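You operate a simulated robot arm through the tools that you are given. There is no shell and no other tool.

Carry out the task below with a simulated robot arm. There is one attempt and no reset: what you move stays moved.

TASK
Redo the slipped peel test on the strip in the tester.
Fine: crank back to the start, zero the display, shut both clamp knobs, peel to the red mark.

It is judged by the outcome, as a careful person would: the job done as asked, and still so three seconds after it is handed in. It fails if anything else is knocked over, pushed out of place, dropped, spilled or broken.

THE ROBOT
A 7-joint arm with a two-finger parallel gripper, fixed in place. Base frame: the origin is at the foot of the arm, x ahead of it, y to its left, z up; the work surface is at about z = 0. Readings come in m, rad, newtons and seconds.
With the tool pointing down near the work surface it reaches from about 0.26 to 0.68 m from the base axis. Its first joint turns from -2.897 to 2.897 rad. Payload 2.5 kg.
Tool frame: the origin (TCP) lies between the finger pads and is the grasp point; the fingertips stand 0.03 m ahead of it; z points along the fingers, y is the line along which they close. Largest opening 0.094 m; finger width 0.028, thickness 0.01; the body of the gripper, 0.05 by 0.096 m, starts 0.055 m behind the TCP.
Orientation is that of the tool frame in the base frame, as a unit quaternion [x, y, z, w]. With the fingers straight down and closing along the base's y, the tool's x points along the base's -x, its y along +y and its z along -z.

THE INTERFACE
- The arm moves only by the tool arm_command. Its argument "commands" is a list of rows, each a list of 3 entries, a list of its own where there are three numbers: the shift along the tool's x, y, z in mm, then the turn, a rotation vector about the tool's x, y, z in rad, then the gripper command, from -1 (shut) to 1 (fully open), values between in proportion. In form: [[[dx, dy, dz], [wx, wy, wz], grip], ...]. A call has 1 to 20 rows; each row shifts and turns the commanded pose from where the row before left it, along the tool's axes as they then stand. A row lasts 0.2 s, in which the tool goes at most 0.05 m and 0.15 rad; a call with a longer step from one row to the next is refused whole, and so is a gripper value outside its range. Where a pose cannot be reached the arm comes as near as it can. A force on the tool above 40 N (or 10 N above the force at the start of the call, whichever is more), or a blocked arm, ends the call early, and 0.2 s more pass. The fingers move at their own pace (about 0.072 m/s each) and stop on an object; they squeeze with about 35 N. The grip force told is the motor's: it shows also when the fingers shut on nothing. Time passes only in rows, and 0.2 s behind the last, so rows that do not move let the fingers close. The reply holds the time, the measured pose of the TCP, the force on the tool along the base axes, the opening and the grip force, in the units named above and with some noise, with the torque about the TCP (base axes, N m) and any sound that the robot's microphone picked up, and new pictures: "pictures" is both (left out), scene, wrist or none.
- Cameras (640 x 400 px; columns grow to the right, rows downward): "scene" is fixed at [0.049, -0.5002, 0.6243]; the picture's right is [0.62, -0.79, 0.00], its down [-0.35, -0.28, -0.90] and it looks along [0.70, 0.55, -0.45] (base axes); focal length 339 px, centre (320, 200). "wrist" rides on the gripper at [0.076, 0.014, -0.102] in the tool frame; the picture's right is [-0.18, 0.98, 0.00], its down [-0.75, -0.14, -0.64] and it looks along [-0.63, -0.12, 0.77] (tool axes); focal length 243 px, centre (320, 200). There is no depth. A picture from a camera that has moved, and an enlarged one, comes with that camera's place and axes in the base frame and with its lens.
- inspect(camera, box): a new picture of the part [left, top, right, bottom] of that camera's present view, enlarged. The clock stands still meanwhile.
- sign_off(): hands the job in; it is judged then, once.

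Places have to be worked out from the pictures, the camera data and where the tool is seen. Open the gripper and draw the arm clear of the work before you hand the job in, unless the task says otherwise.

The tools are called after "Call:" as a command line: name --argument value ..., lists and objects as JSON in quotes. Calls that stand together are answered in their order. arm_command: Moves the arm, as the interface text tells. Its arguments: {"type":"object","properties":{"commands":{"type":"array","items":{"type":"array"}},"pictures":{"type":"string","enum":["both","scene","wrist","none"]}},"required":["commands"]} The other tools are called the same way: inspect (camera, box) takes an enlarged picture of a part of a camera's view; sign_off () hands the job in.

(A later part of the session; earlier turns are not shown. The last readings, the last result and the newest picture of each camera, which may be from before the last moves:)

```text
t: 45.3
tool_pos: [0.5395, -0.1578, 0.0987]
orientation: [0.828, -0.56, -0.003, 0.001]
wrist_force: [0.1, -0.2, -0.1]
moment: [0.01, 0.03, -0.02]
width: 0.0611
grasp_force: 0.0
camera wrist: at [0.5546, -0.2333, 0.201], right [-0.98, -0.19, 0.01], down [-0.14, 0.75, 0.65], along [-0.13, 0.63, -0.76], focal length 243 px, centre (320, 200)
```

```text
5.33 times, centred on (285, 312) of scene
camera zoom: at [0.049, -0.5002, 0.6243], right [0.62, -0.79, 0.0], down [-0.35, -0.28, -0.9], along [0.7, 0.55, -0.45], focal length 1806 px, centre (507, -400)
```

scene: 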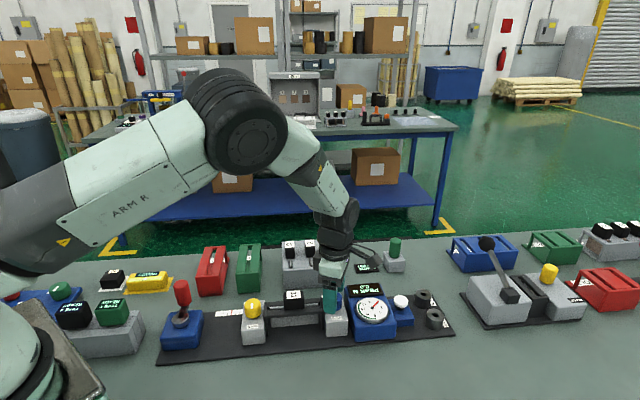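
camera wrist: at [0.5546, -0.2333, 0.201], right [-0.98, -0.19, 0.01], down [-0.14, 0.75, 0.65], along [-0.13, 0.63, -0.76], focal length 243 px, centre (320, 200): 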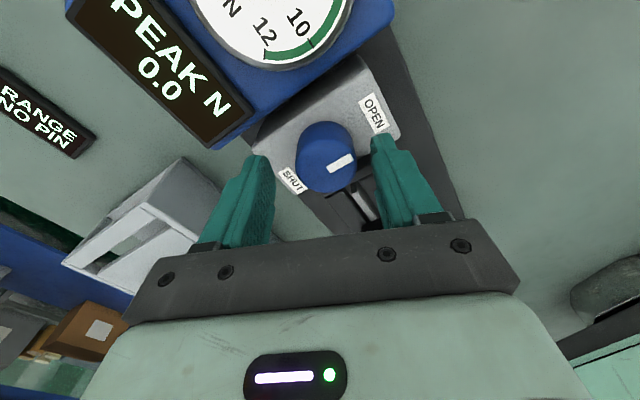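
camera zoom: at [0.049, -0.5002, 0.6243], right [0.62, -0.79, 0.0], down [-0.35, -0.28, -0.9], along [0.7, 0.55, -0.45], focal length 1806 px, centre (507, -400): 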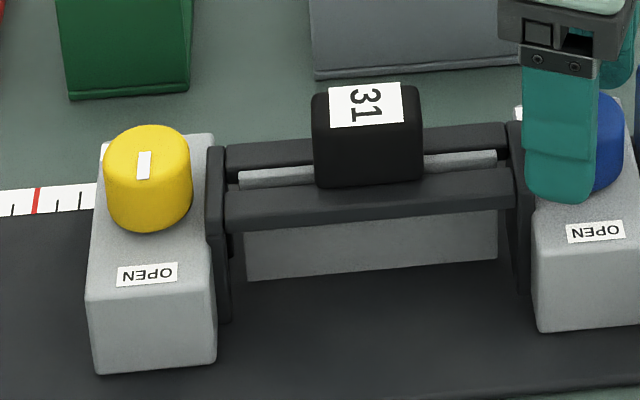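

The frame is undisturbed and the contact is gone. The knob sits about 4 mm off in both tool x and y, so I shift, raise 3 mm more, and close on the knob.

Call:
arm_command --commands '[[[4.4, 3.8, -3], [0, 0, 0], 0.3], [[0, 0, 0], [0, 0, 0], 0.3], [[0, 0, 0], [0, 0, 0], -0.1], [[0, 0, 0], [0, 0, 0], -1], [[0, 0, 0], [0, 0, 0], -1], [[0, 0, 0], [0, 0, 0], -1]]' --pictures "wrist"

Call:
inspect --camera "wrist" --box '[200, 60, 440, 240]'

```text
t: 46.7
tool_pos: [0.5361, -0.1622, 0.1041]
orientation: [0.828, -0.561, -0.004, 0.0]
wrist_force: [-2.0, 0.8, 0.5]
moment: [0.18, -0.28, 0.01]
width: 0.0355
grasp_force: 44.9
camera wrist: at [0.5527, -0.2389, 0.204], right [-0.98, -0.19, 0.01], down [-0.14, 0.75, 0.65], along [-0.13, 0.63, -0.76], focal length 243 px, centre (320, 200)
```

wrist: 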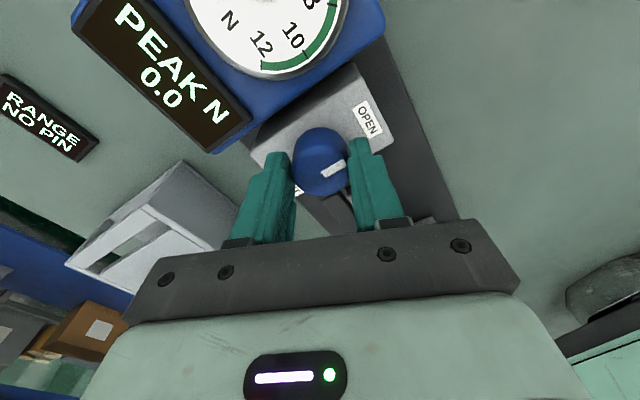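

```text
2.22 times, centred on (320, 150) of wrist
camera zoom: at [0.5527, -0.2389, 0.204], right [-0.98, -0.19, 0.01], down [-0.14, 0.75, 0.65], along [-0.13, 0.63, -0.76], focal length 539 px, centre (320, 311)
```

zoom: 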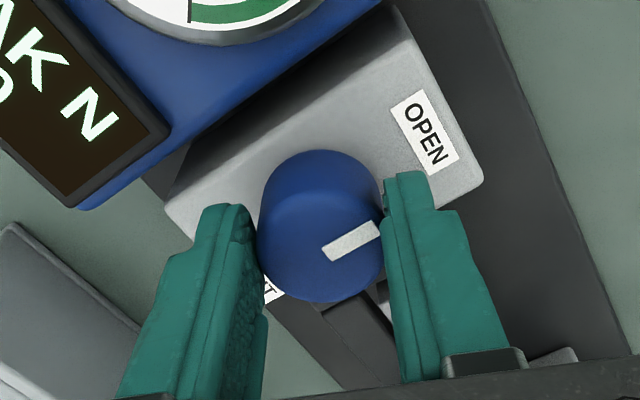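

Good grip (35.5 mm) with almost no side load. I turn clockwise 0.42 rad as a first trial and look at the mark.

Call:
arm_command --commands '[[[0, 0, 0], [0, 0, 0.1], -1], [[0, 0, 0], [0, 0, 0.1], -1], [[0, 0, 0], [0, 0, 0.1], -1], [[0, 0, 0], [0, 0, 0.1], -1], [[0, 0, 0], [0, 0, 0], -1]]' --pictures "wrist"

Call:
inspect --camera "wrist" --box '[200, 60, 440, 240]'

```text
t: 47.9
tool_pos: [0.5351, -0.1632, 0.103]
orientation: [-0.699, 0.715, 0.003, -0.002]
wrist_force: [5.6, -10.5, -29.9]
moment: [-0.27, -0.9, -0.02]
width: 0.0356
grasp_force: 44.4
camera wrist: at [0.5209, -0.2388, 0.2044], right [-0.98, 0.21, 0.01], down [0.16, 0.75, 0.64], along [0.13, 0.63, -0.77], focal length 243 px, centre (320, 200)
```

wrist: 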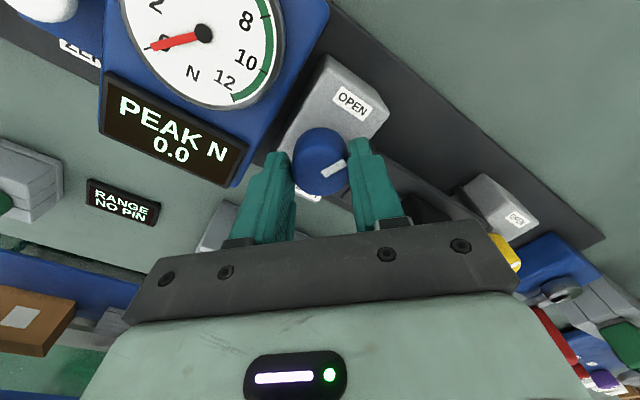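

```text
2.22 times, centred on (320, 150) of wrist
camera zoom: at [0.5209, -0.2388, 0.2044], right [-0.98, 0.21, 0.01], down [0.16, 0.75, 0.64], along [0.13, 0.63, -0.77], focal length 539 px, centre (320, 311)
```

zoom: 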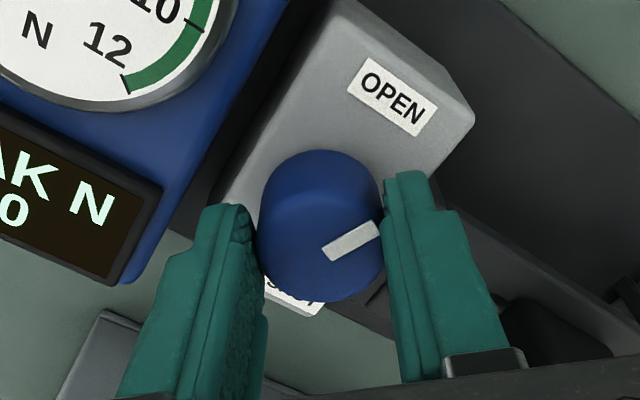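

The knob follows the gripper (0.4 rad turned), but a 30 N pull has built up in the grip. I release briefly, level the tool, lower 2 mm, re-grip, and continue clockwise.

Call:
arm_command --commands '[[[0, 0, 0], [0, 0, 0], -0.05], [[0, 0, 0], [0, 0, 0], -0.05], [[0, 0, 1.5], [0.007, 0.001, 0], -0.05], [[0, 0, 0], [0, 0, 0], -1], [[0, 0, 0], [0, 0, 0], -1], [[0, 0, 0], [0, 0, 0], -1]]' --pictures "wrist"

Call:
inspect --camera "wrist" --box '[200, 60, 440, 240]'

```text
t: 49.3
tool_pos: [0.5358, -0.1624, 0.1041]
orientation: [-0.7, 0.714, 0.001, -0.001]
wrist_force: [-18.6, 3.8, 12.9]
moment: [0.15, 0.24, 0.04]
width: 0.0357
grasp_force: 44.9
camera wrist: at [0.5203, -0.2375, 0.2037], right [-0.98, 0.2, 0.0], down [0.16, 0.75, 0.64], along [0.13, 0.63, -0.77], focal length 243 px, centre (320, 200)
```

wrist: 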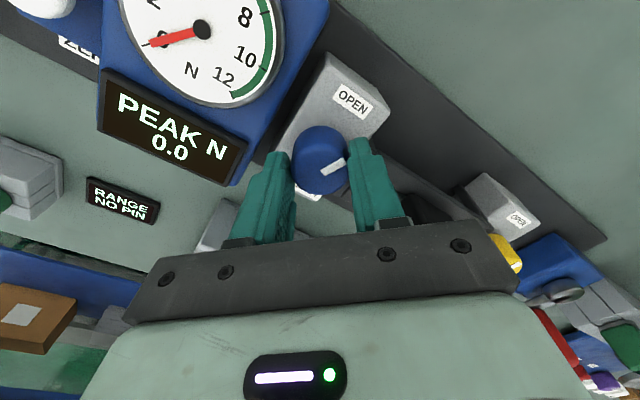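

```text
2.22 times, centred on (320, 150) of wrist
camera zoom: at [0.5203, -0.2375, 0.2037], right [-0.98, 0.2, 0.0], down [0.16, 0.75, 0.64], along [0.13, 0.63, -0.77], focal length 539 px, centre (320, 311)
```

zoom: 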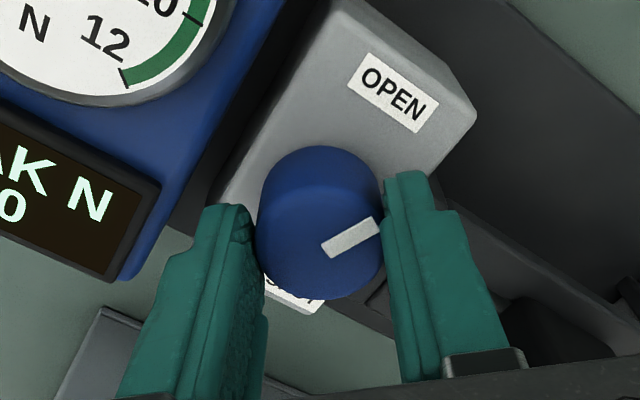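

Side load of about 19 N along tool y; I correct by 1.8 mm and carry on clockwise.

Call:
arm_command --commands '[[[0.3, 1.6, -1], [0, 0, 0], -1], [[0, 0, 0], [0, 0, 0.1], -1], [[0, 0, 0], [0, 0, 0.1], -1], [[0, 0, 0], [0, 0, 0.1], -1], [[0, 0, 0], [0, 0, 0.1], -1], [[0, 0, 0], [0, 0, 0], -1]]' --pictures "none"

```text
t: 50.7
tool_pos: [0.534, -0.1613, 0.1011]
orientation: [-0.544, 0.839, 0.002, 0.001]
wrist_force: [-5.0, 10.1, -5.9]
moment: [0.23, -0.31, 0.03]
width: 0.0358
grasp_force: 45.1
```

Loads are low (about 12 N) after 0.8 rad in total. I continue clockwise another 0.6 rad with a small correction.

Call:
arm_command --commands '[[[-0.7, 0.8, 0], [0, 0, 0.1], -1], [[0, 0, 0], [0, 0, 0.1], -1], [[0, 0, 0], [0, 0, 0.1], -1], [[0, 0, 0], [0, 0, 0.1], -1], [[0, 0, 0], [0, 0, 0.1], -1], [[0, 0, 0], [0, 0, 0.1], -1], [[0, 0, 0], [0, 0, 0], -1]]' --pictures "wrist"

Call:
inspect --camera "wrist" --box '[200, 60, 440, 240]'

```text
t: 52.3
tool_pos: [0.5332, -0.1611, 0.1011]
orientation: [-0.271, 0.963, 0.002, -0.001]
wrist_force: [-0.1, 9.1, -23.5]
moment: [-0.33, 0.02, 0.04]
width: 0.0357
grasp_force: 45.1
camera wrist: at [0.4623, -0.1885, 0.2039], right [-0.36, 0.93, 0.0], down [0.72, 0.27, 0.64], along [0.6, 0.23, -0.77], focal length 243 px, centre (320, 200)
```

wrist: 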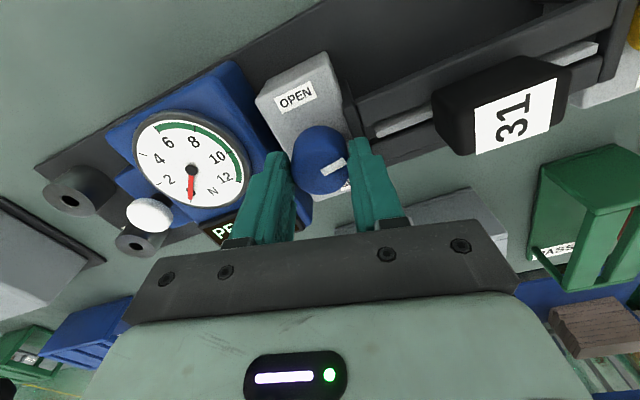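

```text
2.22 times, centred on (320, 150) of wrist
camera zoom: at [0.4623, -0.1885, 0.2039], right [-0.36, 0.93, 0.0], down [0.72, 0.27, 0.64], along [0.6, 0.23, -0.77], focal length 539 px, centre (320, 311)
```

zoom: 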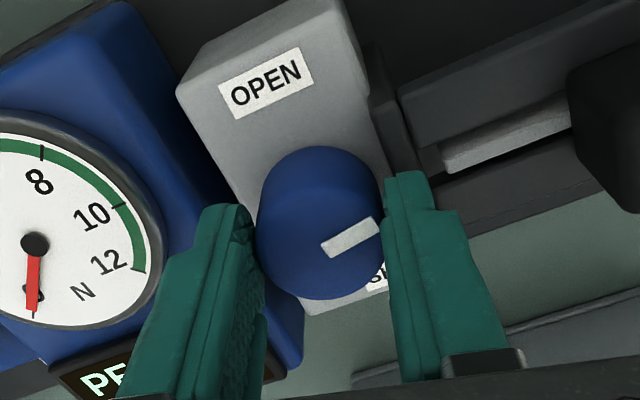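

Turned 1.4 rad so far, with the mark moving toward SHUT and no stop yet. I ease the downward pull by lowering 1.5 mm and continue.

Call:
arm_command --commands '[[[-0.5, 0.3, 1.5], [0, 0, 0.1], -1], [[0, 0, 0], [0, 0, 0.1], -1], [[0, 0, 0], [0, 0, 0.1], -1], [[0, 0, 0], [0, 0, 0.1], -1], [[0, 0, 0], [0, 0, 0.1], -1], [[0, 0, 0], [0, 0, 0.1], -1], [[0, 0, 0], [0, 0, 0], -1]]' --pictures "wrist"

Call:
inspect --camera "wrist" --box '[200, 60, 440, 240]'

```text
t: 53.8
tool_pos: [0.5339, -0.1596, 0.1027]
orientation: [0.025, 1.0, 0.002, -0.002]
wrist_force: [-2.3, 1.3, 3.6]
moment: [-0.38, -0.14, 0.01]
width: 0.0356
grasp_force: 44.9
stopped in row 7: the force on the tool passed its limit at 41 N (the readings are from after the stop); the commanded pose is now the measured one
camera wrist: at [0.4593, -0.1423, 0.2041], right [0.23, 0.97, 0.0], down [0.75, -0.18, 0.64], along [0.62, -0.15, -0.77], focal length 243 px, centre (320, 200)
```

wrist: 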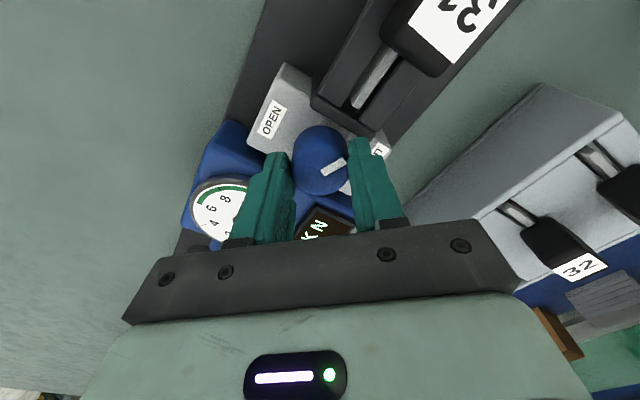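

```text
2.22 times, centred on (320, 150) of wrist
camera zoom: at [0.4593, -0.1423, 0.2041], right [0.23, 0.97, 0.0], down [0.75, -0.18, 0.64], along [0.62, -0.15, -0.77], focal length 539 px, centre (320, 311)
```

zoom: 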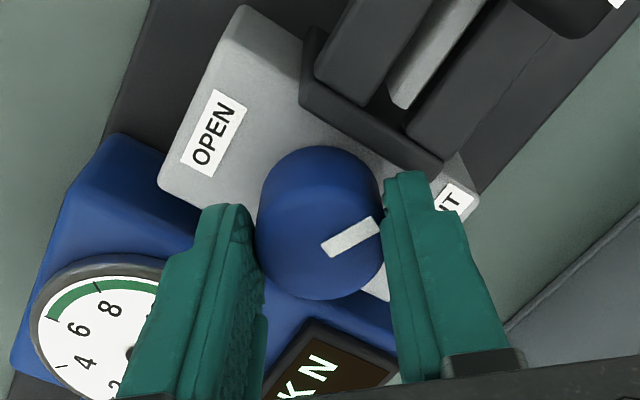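

At 2.0 rad turned, the grip strain tripped the limit and is now relaxed; the mark still has about 55° to go to SHUT. I continue in shorter runs.

Call:
arm_command --commands '[[[0, 0, 0], [0, 0, 0.1], -1], [[0, 0, 0], [0, 0, 0.1], -1], [[0, 0, 0], [0, 0, 0.1], -1], [[0, 0, 0], [0, 0, 0], -1]]' --pictures "none"

```text
t: 54.8
tool_pos: [0.5349, -0.1598, 0.1019]
orientation: [0.173, 0.985, 0.002, -0.001]
wrist_force: [0.4, 2.8, 0.7]
moment: [-0.24, -0.16, 1.1]
width: 0.0351
grasp_force: 45.3
```

The torque about z has risen to 1.1 N m, so the knob may have reached its stop. I look at the mark.

Call:
inspect --camera "wrist" --box '[200, 60, 440, 240]'

Call:
inspect --camera "scene" --box '[290, 270, 390, 350]'

```text
2.22 times, centred on (320, 150) of wrist
camera zoom: at [0.4681, -0.1205, 0.2039], right [0.51, 0.86, 0.0], down [0.66, -0.39, 0.64], along [0.55, -0.32, -0.77], focal length 539 px, centre (320, 311)
```

zoom: 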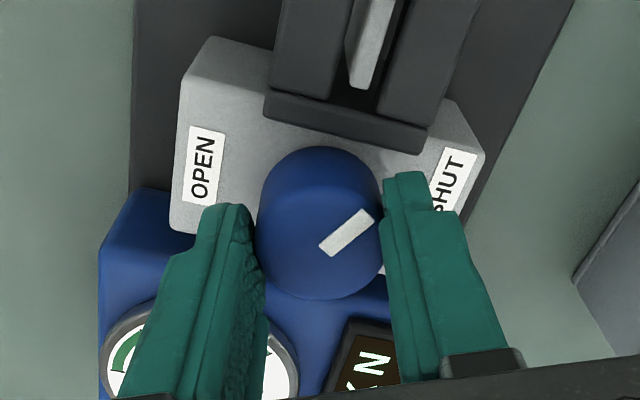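

```text
5.00 times, centred on (340, 310) of scene
camera zoom: at [0.049, -0.5002, 0.6243], right [0.62, -0.79, 0.0], down [-0.35, -0.28, -0.9], along [0.7, 0.55, -0.45], focal length 1693 px, centre (220, -350)
```

zoom: 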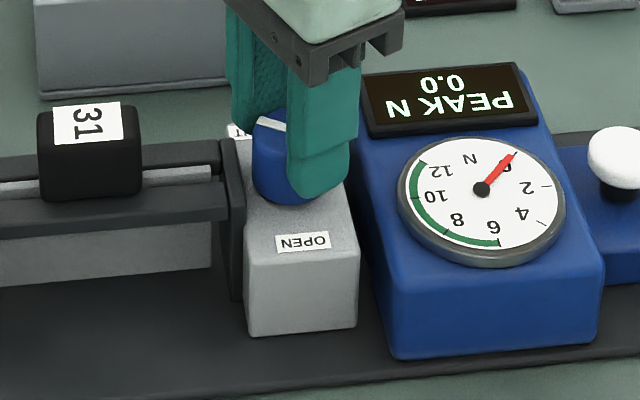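

The mark has come round to about 100° and slipped slightly in the grip. I turn 0.1 rad more to see whether the knob still moves or is at its stop.

Call:
arm_command --commands '[[[0, 0, 0], [0, 0, 0.08], -1], [[0, 0, 0], [0, 0, 0.08], -1], [[0, 0, 0], [0, 0, 0], -1]]' --pictures "none"

Call:
inspect --camera "wrist" --box '[200, 60, 440, 240]'

Call:
inspect --camera "scene" --box '[290, 270, 390, 350]'

```text
t: 55.6
tool_pos: [0.534, -0.1599, 0.1022]
orientation: [0.253, 0.968, 0.002, -0.003]
wrist_force: [0.4, 2.7, -10.5]
moment: [-0.5, -0.08, 1.03]
width: 0.0355
grasp_force: 45.1
```

```text
2.22 times, centred on (320, 150) of wrist
camera zoom: at [0.4753, -0.1099, 0.2041], right [0.64, 0.77, 0.0], down [0.59, -0.49, 0.64], along [0.49, -0.41, -0.77], focal length 539 px, centre (320, 311)
```

zoom: 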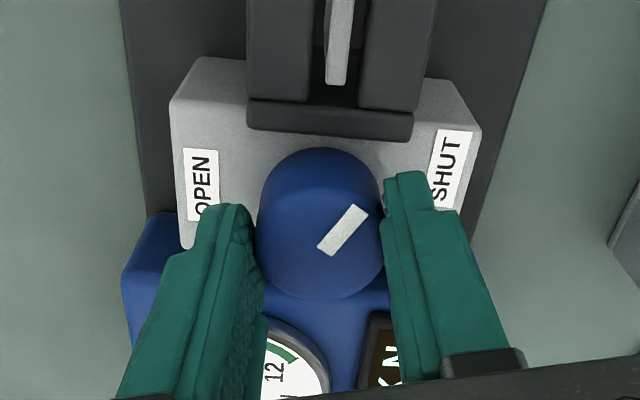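

```text
5.00 times, centred on (340, 310) of scene
camera zoom: at [0.049, -0.5002, 0.6243], right [0.62, -0.79, 0.0], down [-0.35, -0.28, -0.9], along [0.7, 0.55, -0.45], focal length 1693 px, centre (220, -350)
```

zoom: 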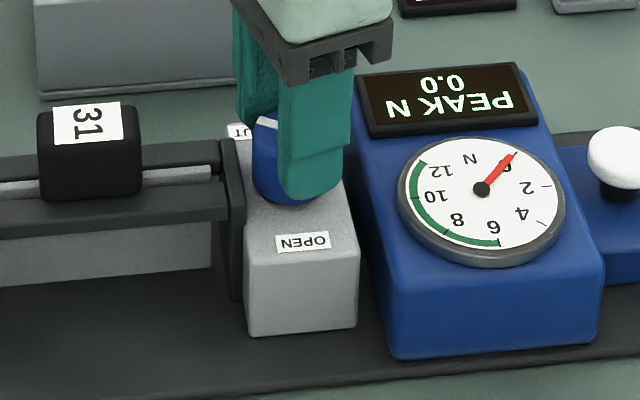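

The tool turned but the knob did not, so the mark slipped in the grip; the knob is stuck at about 130° from OPEN. I release and lift to see exactly where the mark points.

Call:
arm_command --commands '[[[0, 0, 0], [0, 0, 0], 0.1], [[0, 0, 0], [0, 0, 0], 0.1], [[0, 0, -20], [0, 0, 0], 0.1], [[0, 0, -40], [0, 0, 0], 0.1], [[0, 0, -40], [0, 0, 0], 0.1], [[0, 0, 0], [0, 0, 0], 0.1], [[0, 0, 0], [0, 0, 0], 0.1]]' --pictures "wrist"

Call:
inspect --camera "wrist" --box '[250, 40, 400, 160]'

Call:
inspect --camera "scene" --box '[300, 275, 360, 345]'

```text
t: 57.2
tool_pos: [0.5328, -0.1629, 0.2014]
orientation: [0.252, 0.968, 0.002, -0.002]
wrist_force: [0.4, -0.5, -0.4]
moment: [-0.01, -0.01, 0.01]
width: 0.052
grasp_force: 0.0
camera wrist: at [0.4746, -0.113, 0.3034], right [0.64, 0.77, 0.0], down [0.59, -0.49, 0.64], along [0.49, -0.41, -0.77], focal length 243 px, centre (320, 200)
```

wrist: 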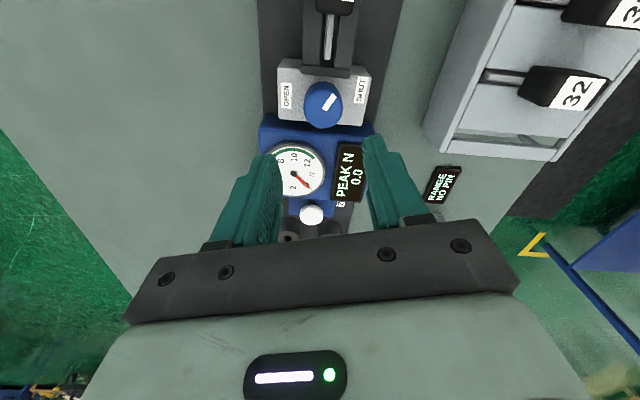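

```text
3.33 times, centred on (325, 100) of wrist
camera zoom: at [0.4746, -0.113, 0.3034], right [0.64, 0.77, 0.0], down [0.59, -0.49, 0.64], along [0.49, -0.41, -0.77], focal length 809 px, centre (303, 533)
```

zoom: 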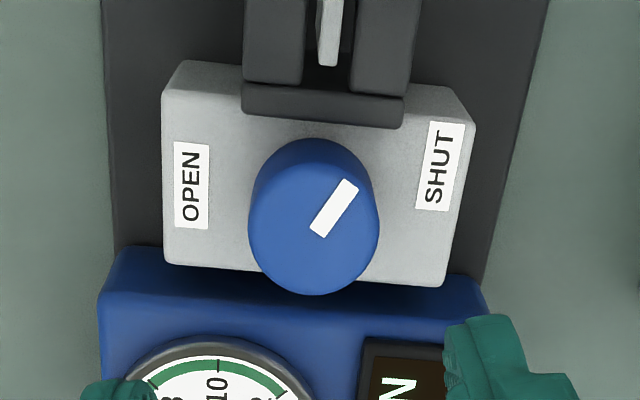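

```text
5.71 times, centred on (330, 310) of scene
camera zoom: at [0.049, -0.5002, 0.6243], right [0.62, -0.79, 0.0], down [-0.35, -0.28, -0.9], along [0.7, 0.55, -0.45], focal length 1935 px, centre (263, -429)
```

zoom: 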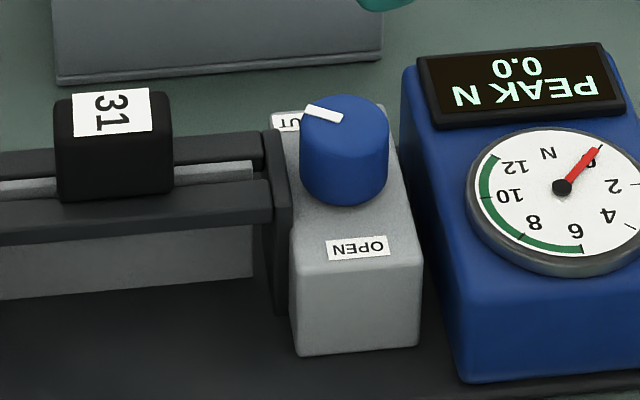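

The blue mark now points at about 107–110°, i.e. 120° clockwise from OPEN against a hard stop, so the blue clamp is shut. Next is the yellow knob, estimated at (0.404, -0.032) with its top near z 0.083. I move above it and turn to the starting grip heading.

Call:
arm_command --commands '[[[44.1, 13, 0], [0, 0, 0], 0.3], [[44.1, 13, 0], [0, 0, 0], 0.3], [[44.1, 13, 0], [0, 0, 0], 0.3], [[44.1, 13, 0], [0, 0, 0], 0.3], [[0, 0, 0], [0, 0, -0.1413], 0.3], [[0, 0, 0], [0, 0, -0.1413], 0.3], [[0, 0, 0], [0, 0, -0.1413], 0.3], [[0, 0, 0], [0, 0, -0.1413], 0.3], [[0, 0, 0], [0, 0, -0.1413], 0.3], [[0, 0, 0], [0, 0, -0.1413], 0.3], [[0, 0, 0], [0, 0, -0.1413], 0.3], [[0, 0, 0], [0, 0, -0.1413], 0.3], [[0, 0, 0], [0, 0, -0.1413], 0.3], [[0, 0, 0], [0, 0, -0.1413], 0.3], [[0, 0, 0], [0, 0, -0.1413], 0.3], [[0, 0, 0], [0, 0, -0.1413], 0.3], [[0, 0, 0], [0, 0, -0.1413], 0.3], [[0, 0, 0], [0, 0, -0.1413], 0.3], [[0, 0, 0], [0, 0, -0.1413], 0.3], [[0, 0, 0], [0, 0, -0.1413], 0.3]]' --pictures "none"

Call:
arm_command --commands '[[[0, 0, 20], [0, 0, 0], 0.3], [[0, 0, 30], [0, 0, 0], 0.3], [[0, 0, 0], [0, 0, 0], 0.3], [[0, 0, 0], [0, 0, 0], 0.3]]' --pictures "both"

Call:
inspect --camera "wrist" --box '[200, 40, 440, 220]'

Call:
inspect --camera "scene" --box '[220, 265, 300, 345]'

```text
t: 61.4
tool_pos: [0.4059, -0.0302, 0.2031]
orientation: [0.77, -0.638, -0.003, -0.001]
wrist_force: [0.6, 1.1, 0.0]
moment: [-0.02, 0.01, -0.03]
width: 0.061
grasp_force: 0.0
```

```text
t: 62.4
tool_pos: [0.4053, -0.0311, 0.1529]
orientation: [0.769, -0.639, -0.003, -0.001]
wrist_force: [0.4, -0.4, -0.7]
moment: [0.02, 0.02, 0.0]
width: 0.061
grasp_force: 0.1
camera wrist: at [0.4064, -0.1089, 0.2538], right [-1.0, 0.0, 0.0], down [0.0, 0.76, 0.65], along [0.0, 0.65, -0.76], focal length 243 px, centre (320, 200)
```

scene: 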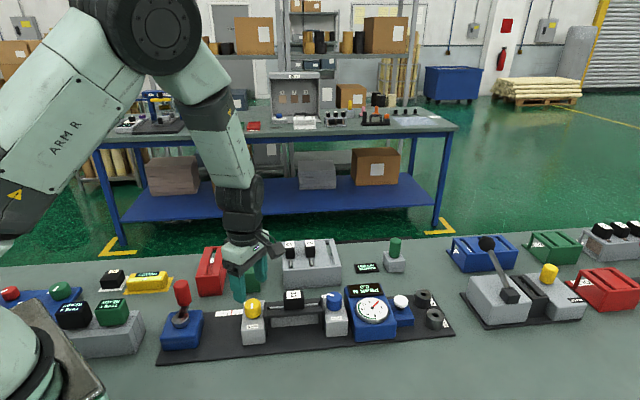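
wrist: 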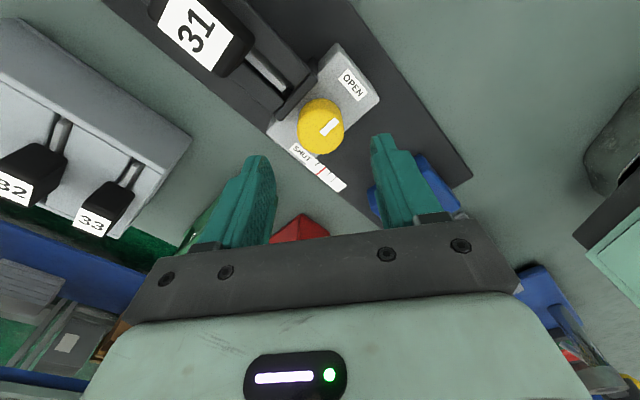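

```text
2.22 times, centred on (320, 130) of wrist
camera zoom: at [0.4064, -0.1089, 0.2538], right [-1.0, 0.0, 0.0], down [0.0, 0.76, 0.65], along [0.0, 0.65, -0.76], focal length 539 px, centre (320, 356)
```

zoom: 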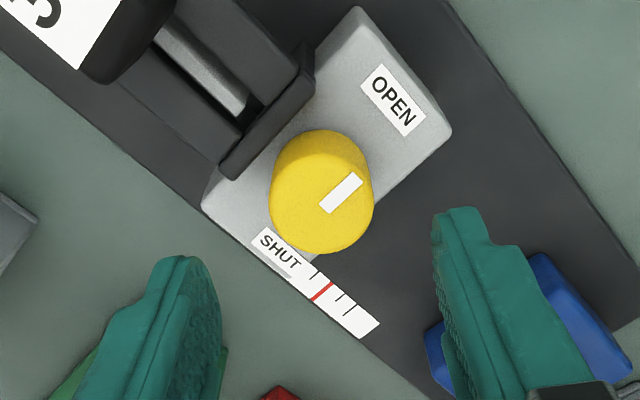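

```text
5.00 times, centred on (260, 305) of scene
camera zoom: at [0.049, -0.5002, 0.6243], right [0.62, -0.79, 0.0], down [-0.35, -0.28, -0.9], along [0.7, 0.55, -0.45], focal length 1693 px, centre (620, -325)
```

zoom: 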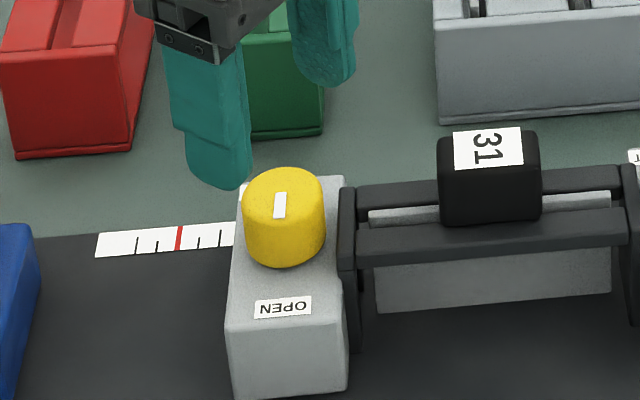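

The yellow knob is right under the TCP (0.4055, -0.031). I descend to TCP z of about 0.102, staying above the frame end plate, and check.

Call:
arm_command --commands '[[[0, 0, 20], [0, 0, 0], 0.3], [[0, 0, 20], [0, 0, 0], 0.3], [[0, 0, 10.5], [0, 0, 0], 0.3], [[0, 0, 0], [0, 0, 0], 0.3], [[0, 0, 0], [0, 0, 0], 0.3]]' --pictures "wrist"

Call:
inspect --camera "wrist" --box '[200, 60, 440, 240]'

Call:
inspect --camera "scene" --box '[220, 265, 300, 345]'

```text
t: 63.6
tool_pos: [0.4068, -0.0301, 0.1019]
orientation: [0.769, -0.639, -0.002, -0.001]
wrist_force: [-0.5, -0.7, 0.8]
moment: [0.02, -0.01, 0.0]
width: 0.0612
grasp_force: 0.1
camera wrist: at [0.4071, -0.1079, 0.2042], right [-1.0, 0.0, 0.0], down [0.0, 0.76, 0.65], along [0.0, 0.65, -0.76], focal length 243 px, centre (320, 200)
```

wrist: 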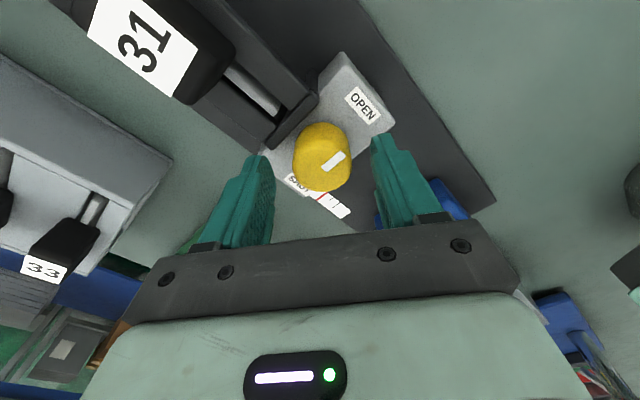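

```text
2.22 times, centred on (320, 150) of wrist
camera zoom: at [0.4071, -0.1079, 0.2042], right [-1.0, 0.0, 0.0], down [0.0, 0.76, 0.65], along [0.0, 0.65, -0.76], focal length 539 px, centre (320, 311)
```

zoom: 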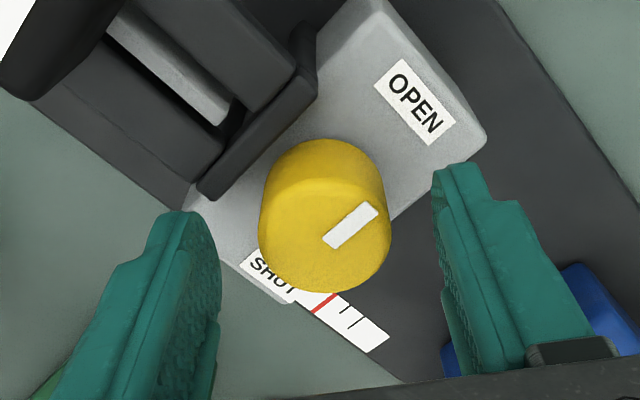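

```text
5.00 times, centred on (260, 305) of scene
camera zoom: at [0.049, -0.5002, 0.6243], right [0.62, -0.79, 0.0], down [-0.35, -0.28, -0.9], along [0.7, 0.55, -0.45], focal length 1693 px, centre (620, -325)
```

zoom: 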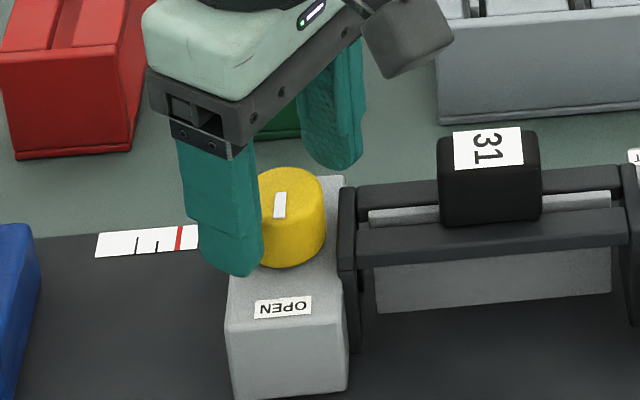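

No contact at this height. The knob is about 3 mm toward the camera and 1 mm sideways, so I shift and close on it.

Call:
arm_command --commands '[[[3, 1.0, 0], [0, 0, 0], 0.3], [[0, 0, 0], [0, 0, 0], -0.1], [[0, 0, 0], [0, 0, 0], -1], [[0, 0, 0], [0, 0, 0], -1], [[0, 0, 0], [0, 0, 0], -1]]' --pictures "none"

Call:
inspect --camera "scene" --box '[220, 285, 280, 345]'

Call:
inspect --camera "wrist" --box '[200, 60, 440, 240]'

```text
t: 64.8
tool_pos: [0.405, -0.0338, 0.1024]
orientation: [0.769, -0.639, -0.003, -0.001]
wrist_force: [3.6, 2.4, -3.1]
moment: [0.09, -0.18, -0.01]
width: 0.035
grasp_force: 45.1
```

```text
6.67 times, centred on (250, 315) of scene
camera zoom: at [0.049, -0.5002, 0.6243], right [0.62, -0.79, 0.0], down [-0.35, -0.28, -0.9], along [0.7, 0.55, -0.45], focal length 2257 px, centre (787, -567)
```

zoom: 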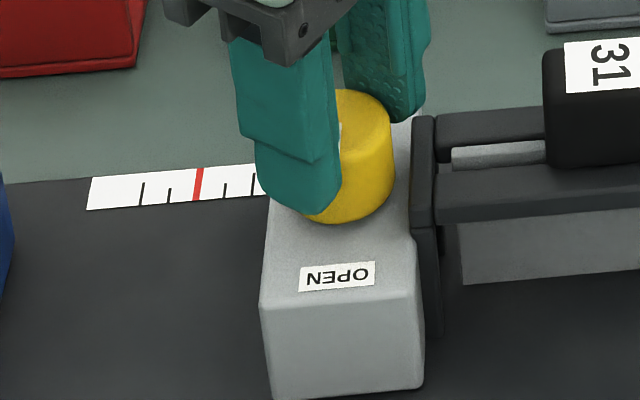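

```text
2.22 times, centred on (320, 150) of wrist
camera zoom: at [0.4064, -0.1109, 0.2041], right [-1.0, 0.0, 0.0], down [0.0, 0.76, 0.65], along [0.0, 0.65, -0.76], focal length 539 px, centre (320, 311)
```

zoom: 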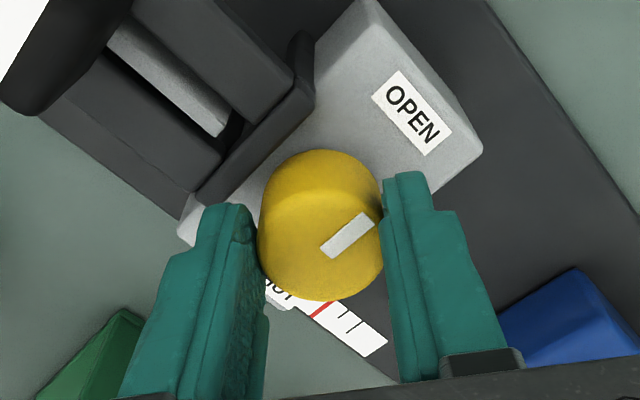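

Firm grip with low loads, and the carriage is still at the start. I turn clockwise in 0.4 rad runs, watching the loads and the carriage.

Call:
arm_command --commands '[[[0, 0, 0], [0, 0, 0.1], -1], [[0, 0, 0], [0, 0, 0.1], -1], [[0, 0, 0], [0, 0, 0.1], -1], [[0, 0, 0], [0, 0, 0.1], -1], [[0, 0, 0], [0, 0, 0], -1]]' --pictures "none"

Call:
inspect --camera "scene" --box '[220, 285, 280, 345]'

```text
t: 66.0
tool_pos: [0.4048, -0.033, 0.1017]
orientation: [-0.626, 0.78, 0.001, -0.001]
wrist_force: [0.8, -2.0, 4.7]
moment: [-0.02, -0.26, 0.02]
width: 0.0347
grasp_force: 45.5
```

```text
6.67 times, centred on (250, 315) of scene
camera zoom: at [0.049, -0.5002, 0.6243], right [0.62, -0.79, 0.0], down [-0.35, -0.28, -0.9], along [0.7, 0.55, -0.45], focal length 2257 px, centre (787, -567)
```

zoom: 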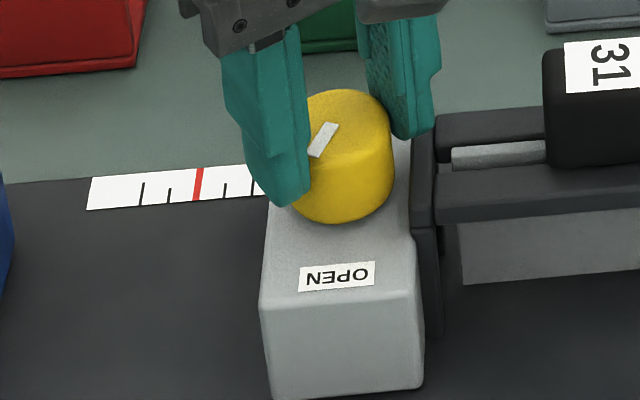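

Loads stay low and the carriage is unmoved. Continuing 0.6 rad more.

Call:
arm_command --commands '[[[0, 0, 0], [0, 0, 0.1], -1], [[0, 0, 0], [0, 0, 0.1], -1], [[0, 0, 0], [0, 0, 0.1], -1], [[0, 0, 0], [0, 0, 0.1], -1], [[0, 0, 0], [0, 0, 0.1], -1], [[0, 0, 0], [0, 0, 0.1], -1], [[0, 0, 0], [0, 0, 0], -1]]' --pictures "none"

Call:
inspect --camera "scene" --box '[220, 285, 280, 345]'

```text
t: 66.9
tool_pos: [0.4042, -0.033, 0.1034]
orientation: [-0.483, 0.876, 0.002, -0.001]
wrist_force: [-2.9, -0.5, 4.4]
moment: [-0.07, -0.36, 0.0]
width: 0.0349
grasp_force: 45.0
stopped in row 4: the force on the tool passed its limit at 41 N (the readings are from after the stop); the commanded pose is now the measured one
```

```text
6.67 times, centred on (250, 315) of scene
camera zoom: at [0.049, -0.5002, 0.6243], right [0.62, -0.79, 0.0], down [-0.35, -0.28, -0.9], along [0.7, 0.55, -0.45], focal length 2257 px, centre (787, -567)
```

zoom: 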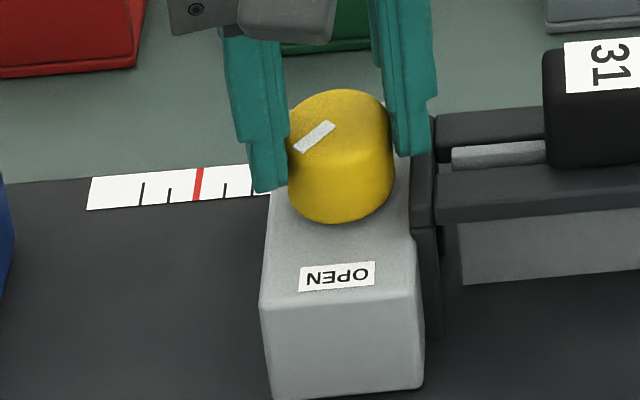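

A momentary strain tripped the limit at 0.75 rad turned and is now relaxed; the knob is turning and the carriage is still. I continue in shorter runs.

Call:
arm_command --commands '[[[0, 0, 0], [0, 0, 0.08], -1], [[0, 0, 0], [0, 0, 0.08], -1], [[0, 0, 0], [0, 0, 0.08], -1], [[0, 0, 0], [0, 0, 0], -1]]' --pictures "none"

```text
t: 67.9
tool_pos: [0.4035, -0.0321, 0.1037]
orientation: [-0.374, 0.927, 0.002, -0.003]
wrist_force: [-0.8, 3.8, -1.6]
moment: [0.29, -0.34, 0.02]
width: 0.0349
grasp_force: 44.8
```

Call:
inspect --camera "scene" --box '[220, 285, 280, 345]'

Call:
inspect --camera "wrist" --box '[200, 60, 440, 240]'

```text
6.67 times, centred on (250, 315) of scene
camera zoom: at [0.049, -0.5002, 0.6243], right [0.62, -0.79, 0.0], down [-0.35, -0.28, -0.9], along [0.7, 0.55, -0.45], focal length 2257 px, centre (787, -567)
```

zoom: 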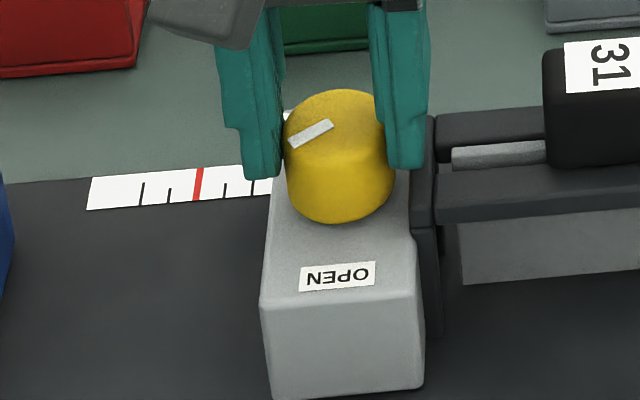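

```text
2.22 times, centred on (320, 150) of wrist
camera zoom: at [0.3393, -0.0748, 0.2047], right [-0.55, 0.84, 0.01], down [0.64, 0.42, 0.64], along [0.53, 0.35, -0.77], focal length 539 px, centre (320, 311)
```

zoom: 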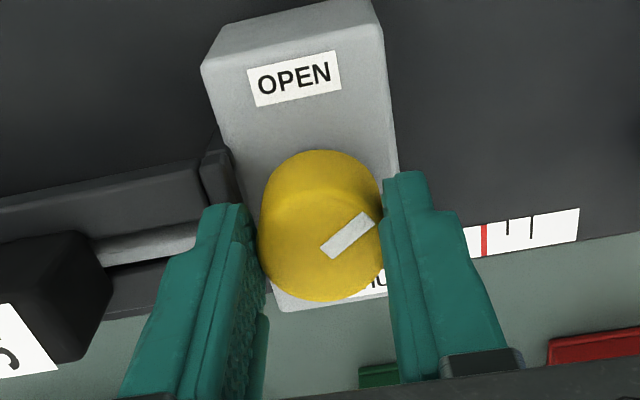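

The carriage has not moved. I continue another 0.32 rad clockwise.

Call:
arm_command --commands '[[[0, 0, 0], [0, 0, 0.08], -1], [[0, 0, 0], [0, 0, 0.08], -1], [[0, 0, 0], [0, 0, 0.08], -1], [[0, 0, 0], [0, 0, 0.08], -1], [[0, 0, 0], [0, 0, 0], -1]]' --pictures "none"

Call:
arm_command --commands '[[[0, 0, 0], [0, 0, 0.08], -1], [[0, 0, 0], [0, 0, 0.08], -1], [[0, 0, 0], [0, 0, 0.08], -1], [[0, 0, 0], [0, 0, 0.08], -1], [[0, 0, 0], [0, 0, 0], -1]]' --pictures "none"

Call:
inspect --camera "scene" --box '[220, 285, 280, 345]'

```text
t: 69.1
tool_pos: [0.4027, -0.0317, 0.1027]
orientation: [-0.222, 0.975, 0.002, -0.003]
wrist_force: [-0.8, 13.2, -12.1]
moment: [0.11, 0.06, 0.05]
width: 0.0349
grasp_force: 44.6
```

```text
t: 70.3
tool_pos: [0.4025, -0.0313, 0.1027]
orientation: [-0.065, 0.998, 0.002, -0.003]
wrist_force: [-8.0, 20.6, -5.6]
moment: [0.22, -0.26, 0.07]
width: 0.0349
grasp_force: 44.9
```

```text
6.67 times, centred on (250, 315) of scene
camera zoom: at [0.049, -0.5002, 0.6243], right [0.62, -0.79, 0.0], down [-0.35, -0.28, -0.9], along [0.7, 0.55, -0.45], focal length 2257 px, centre (787, -567)
```

zoom: 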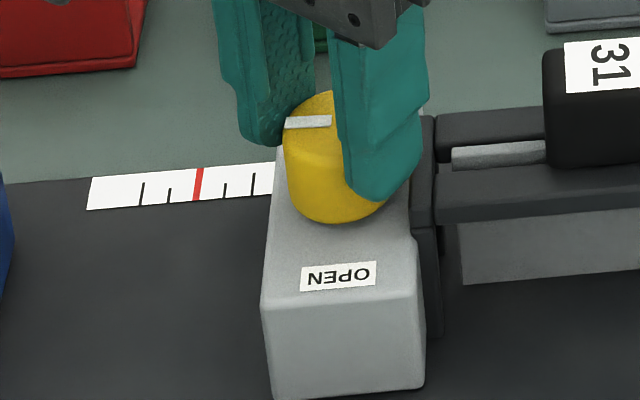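

1.62 rad turned; the side load pushes toward the start stop, which is the safe direction. I relieve it slightly and finish the last 0.45 rad, watching for the stop torque.

Call:
arm_command --commands '[[[0.6, 0.9, 0], [0, 0, 0.08], -1], [[0, 0, 0], [0, 0, 0.08], -1], [[0, 0, 0], [0, 0, 0.08], -1], [[0, 0, 0], [0, 0, 0], -1]]' --pictures "none"

Call:
arm_command --commands '[[[0, 0, 0], [0, 0, 0.08], -1], [[0, 0, 0], [0, 0, 0.08], -1], [[0, 0, 0], [0, 0, 0.08], -1], [[0, 0, 0], [0, 0, 0], -1]]' --pictures "wrist"

Call:
inspect --camera "scene" --box '[220, 285, 280, 345]'

Call:
inspect --camera "wrist" --box '[200, 60, 440, 240]'

```text
t: 71.3
tool_pos: [0.4015, -0.0307, 0.1032]
orientation: [0.056, 0.998, 0.002, -0.003]
wrist_force: [-1.0, 24.6, -14.4]
moment: [0.32, -0.17, 0.07]
width: 0.0349
grasp_force: 45.0
```

```text
t: 72.5
tool_pos: [0.4027, -0.0297, 0.1036]
orientation: [0.173, 0.985, 0.001, -0.003]
wrist_force: [-2.6, 1.5, 5.0]
moment: [-0.11, -0.26, 0.55]
width: 0.035
grasp_force: 44.9
stopped in row 4: the force on the tool passed its limit at 41 N (the readings are from after the stop); the commanded pose is now the measured one
camera wrist: at [0.3368, 0.0101, 0.2051], right [0.51, 0.86, 0.0], down [0.66, -0.39, 0.64], along [0.55, -0.32, -0.77], focal length 243 px, centre (320, 200)
```

wrist: 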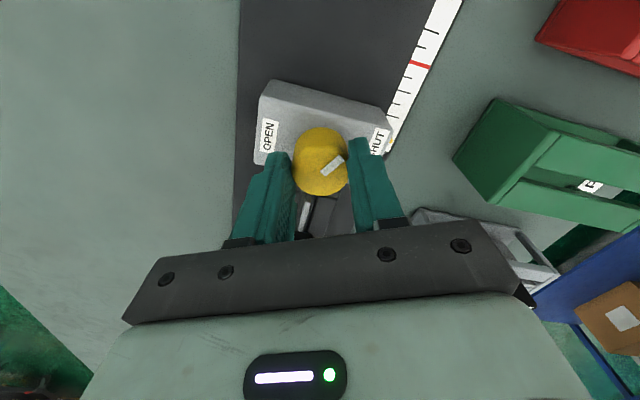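

```text
6.67 times, centred on (250, 315) of scene
camera zoom: at [0.049, -0.5002, 0.6243], right [0.62, -0.79, 0.0], down [-0.35, -0.28, -0.9], along [0.7, 0.55, -0.45], focal length 2257 px, centre (787, -567)
```

zoom: 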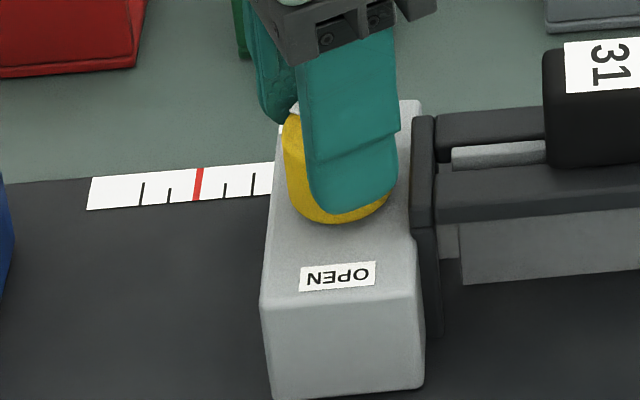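

```text
2.22 times, centred on (320, 150) of wrist
camera zoom: at [0.3368, 0.0101, 0.2051], right [0.51, 0.86, 0.0], down [0.66, -0.39, 0.64], along [0.55, -0.32, -0.77], focal length 539 px, centre (320, 311)
```

zoom: 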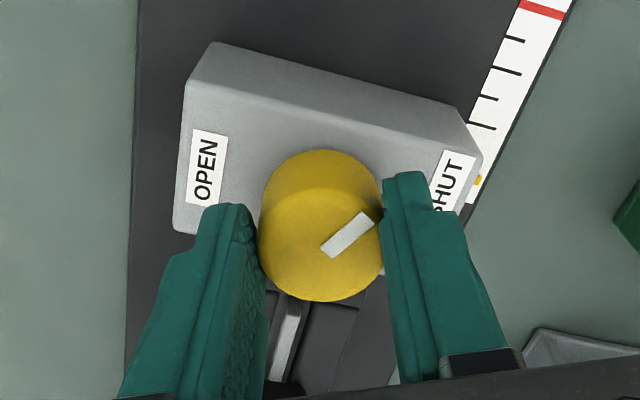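

Torque is rising at 2.10 rad, as for the blue knob. I add a slight extra turn to seat it against its stop, then check.

Call:
arm_command --commands '[[[0, 0, 0], [0, 0, 0.07], -1], [[0, 0, 0], [0, 0, 0.05], -1], [[0, 0, 0], [0, 0, 0], -1]]' --pictures "none"

Call:
inspect --camera "wrist" --box '[200, 60, 440, 240]'

Call:
inspect --camera "scene" --box '[220, 285, 280, 345]'

```text
t: 73.3
tool_pos: [0.403, -0.0304, 0.1027]
orientation: [0.232, 0.973, 0.003, -0.001]
wrist_force: [0.6, 4.9, 14.4]
moment: [-0.15, -0.03, 1.07]
width: 0.0353
grasp_force: 45.1
```

```text
2.22 times, centred on (320, 150) of wrist
camera zoom: at [0.3426, 0.0179, 0.2048], right [0.61, 0.79, 0.0], down [0.61, -0.47, 0.64], along [0.51, -0.39, -0.77], focal length 539 px, centre (320, 311)
```

zoom: 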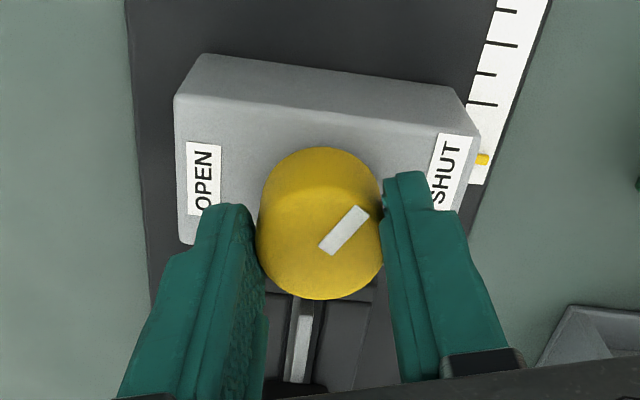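

```text
6.67 times, centred on (250, 315) of scene
camera zoom: at [0.049, -0.5002, 0.6243], right [0.62, -0.79, 0.0], down [-0.35, -0.28, -0.9], along [0.7, 0.55, -0.45], focal length 2257 px, centre (787, -567)
```

zoom: 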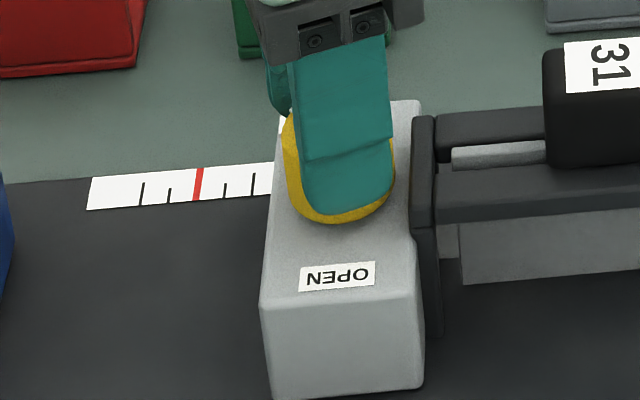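

The yellow knob is seated against its stop (1.07 N m, slipping in the grip), and the carriage has not moved. I open, lift clear, and inspect both knobs and the display.

Call:
arm_command --commands '[[[0, 0, 0], [0, 0, 0], 0.2], [[0, 0, 0], [0, 0, 0], 0.2], [[0, 0, -20], [0, 0, 0], 0.2], [[0, 0, -40], [0, 0, 0], 0.2], [[0, 0, -40], [0, 0, 0], 0.2], [[0, 0, -40], [0, 0, 0], 0.2], [[0, 0, 0], [0, 0, 0], 0.2], [[0, 0, 0], [0, 0, 0], 0.2]]' --pictures "wrist"

Call:
inspect --camera "wrist" --box '[240, 30, 420, 170]'

Call:
inspect --camera "scene" --box '[220, 285, 280, 345]'

Call:
inspect --camera "scene" --box '[300, 270, 420, 350]'

```text
t: 75.1
tool_pos: [0.403, -0.0288, 0.2427]
orientation: [0.232, 0.973, 0.001, -0.004]
wrist_force: [0.2, -0.1, 0.1]
moment: [0.0, 0.04, 0.0]
width: 0.0567
grasp_force: 0.0
camera wrist: at [0.3427, 0.0181, 0.3455], right [0.61, 0.79, 0.0], down [0.61, -0.47, 0.64], along [0.5, -0.39, -0.77], focal length 243 px, centre (320, 200)
```

wrist: 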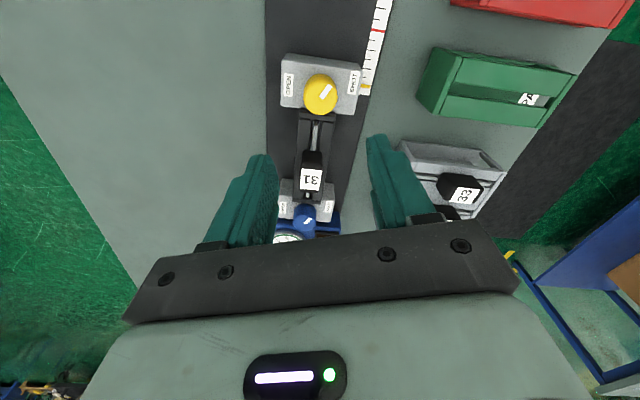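

```text
2.86 times, centred on (330, 100) of wrist
camera zoom: at [0.3427, 0.0181, 0.3455], right [0.61, 0.79, 0.0], down [0.61, -0.47, 0.64], along [0.5, -0.39, -0.77], focal length 693 px, centre (291, 486)
```

zoom: 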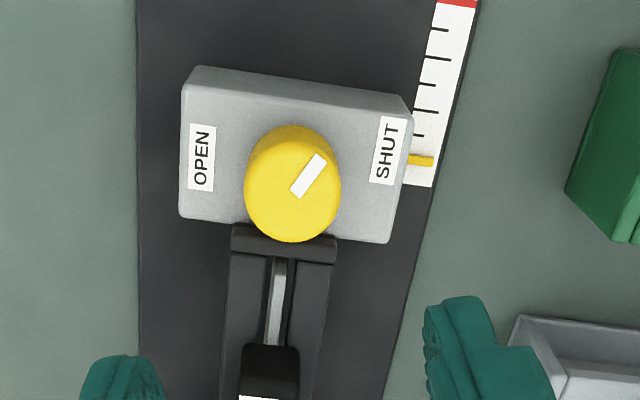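

```text
6.67 times, centred on (250, 315) of scene
camera zoom: at [0.049, -0.5002, 0.6243], right [0.62, -0.79, 0.0], down [-0.35, -0.28, -0.9], along [0.7, 0.55, -0.45], focal length 2257 px, centre (787, -567)
```

zoom: 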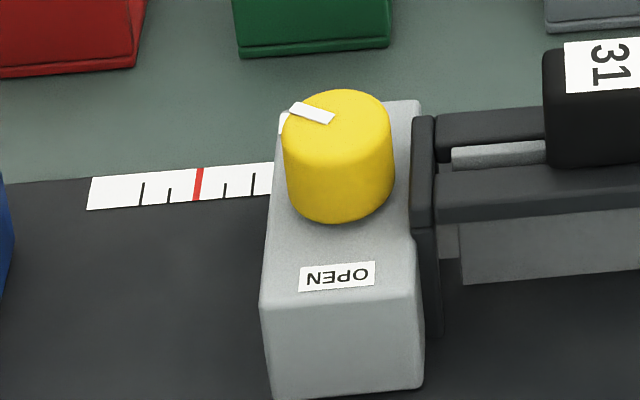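

```text
5.00 times, centred on (360, 310) of scene
camera zoom: at [0.049, -0.5002, 0.6243], right [0.62, -0.79, 0.0], down [-0.35, -0.28, -0.9], along [0.7, 0.55, -0.45], focal length 1693 px, centre (120, -350)
```

zoom: 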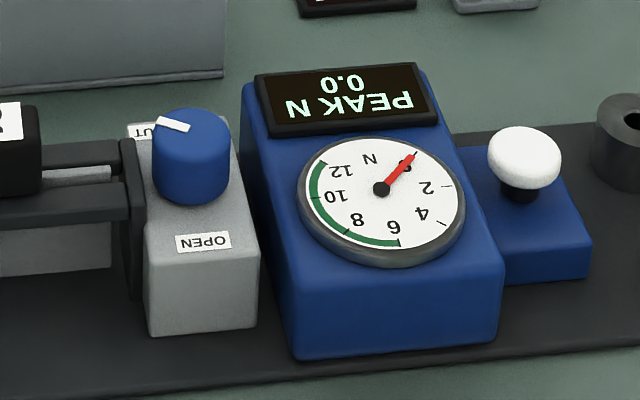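

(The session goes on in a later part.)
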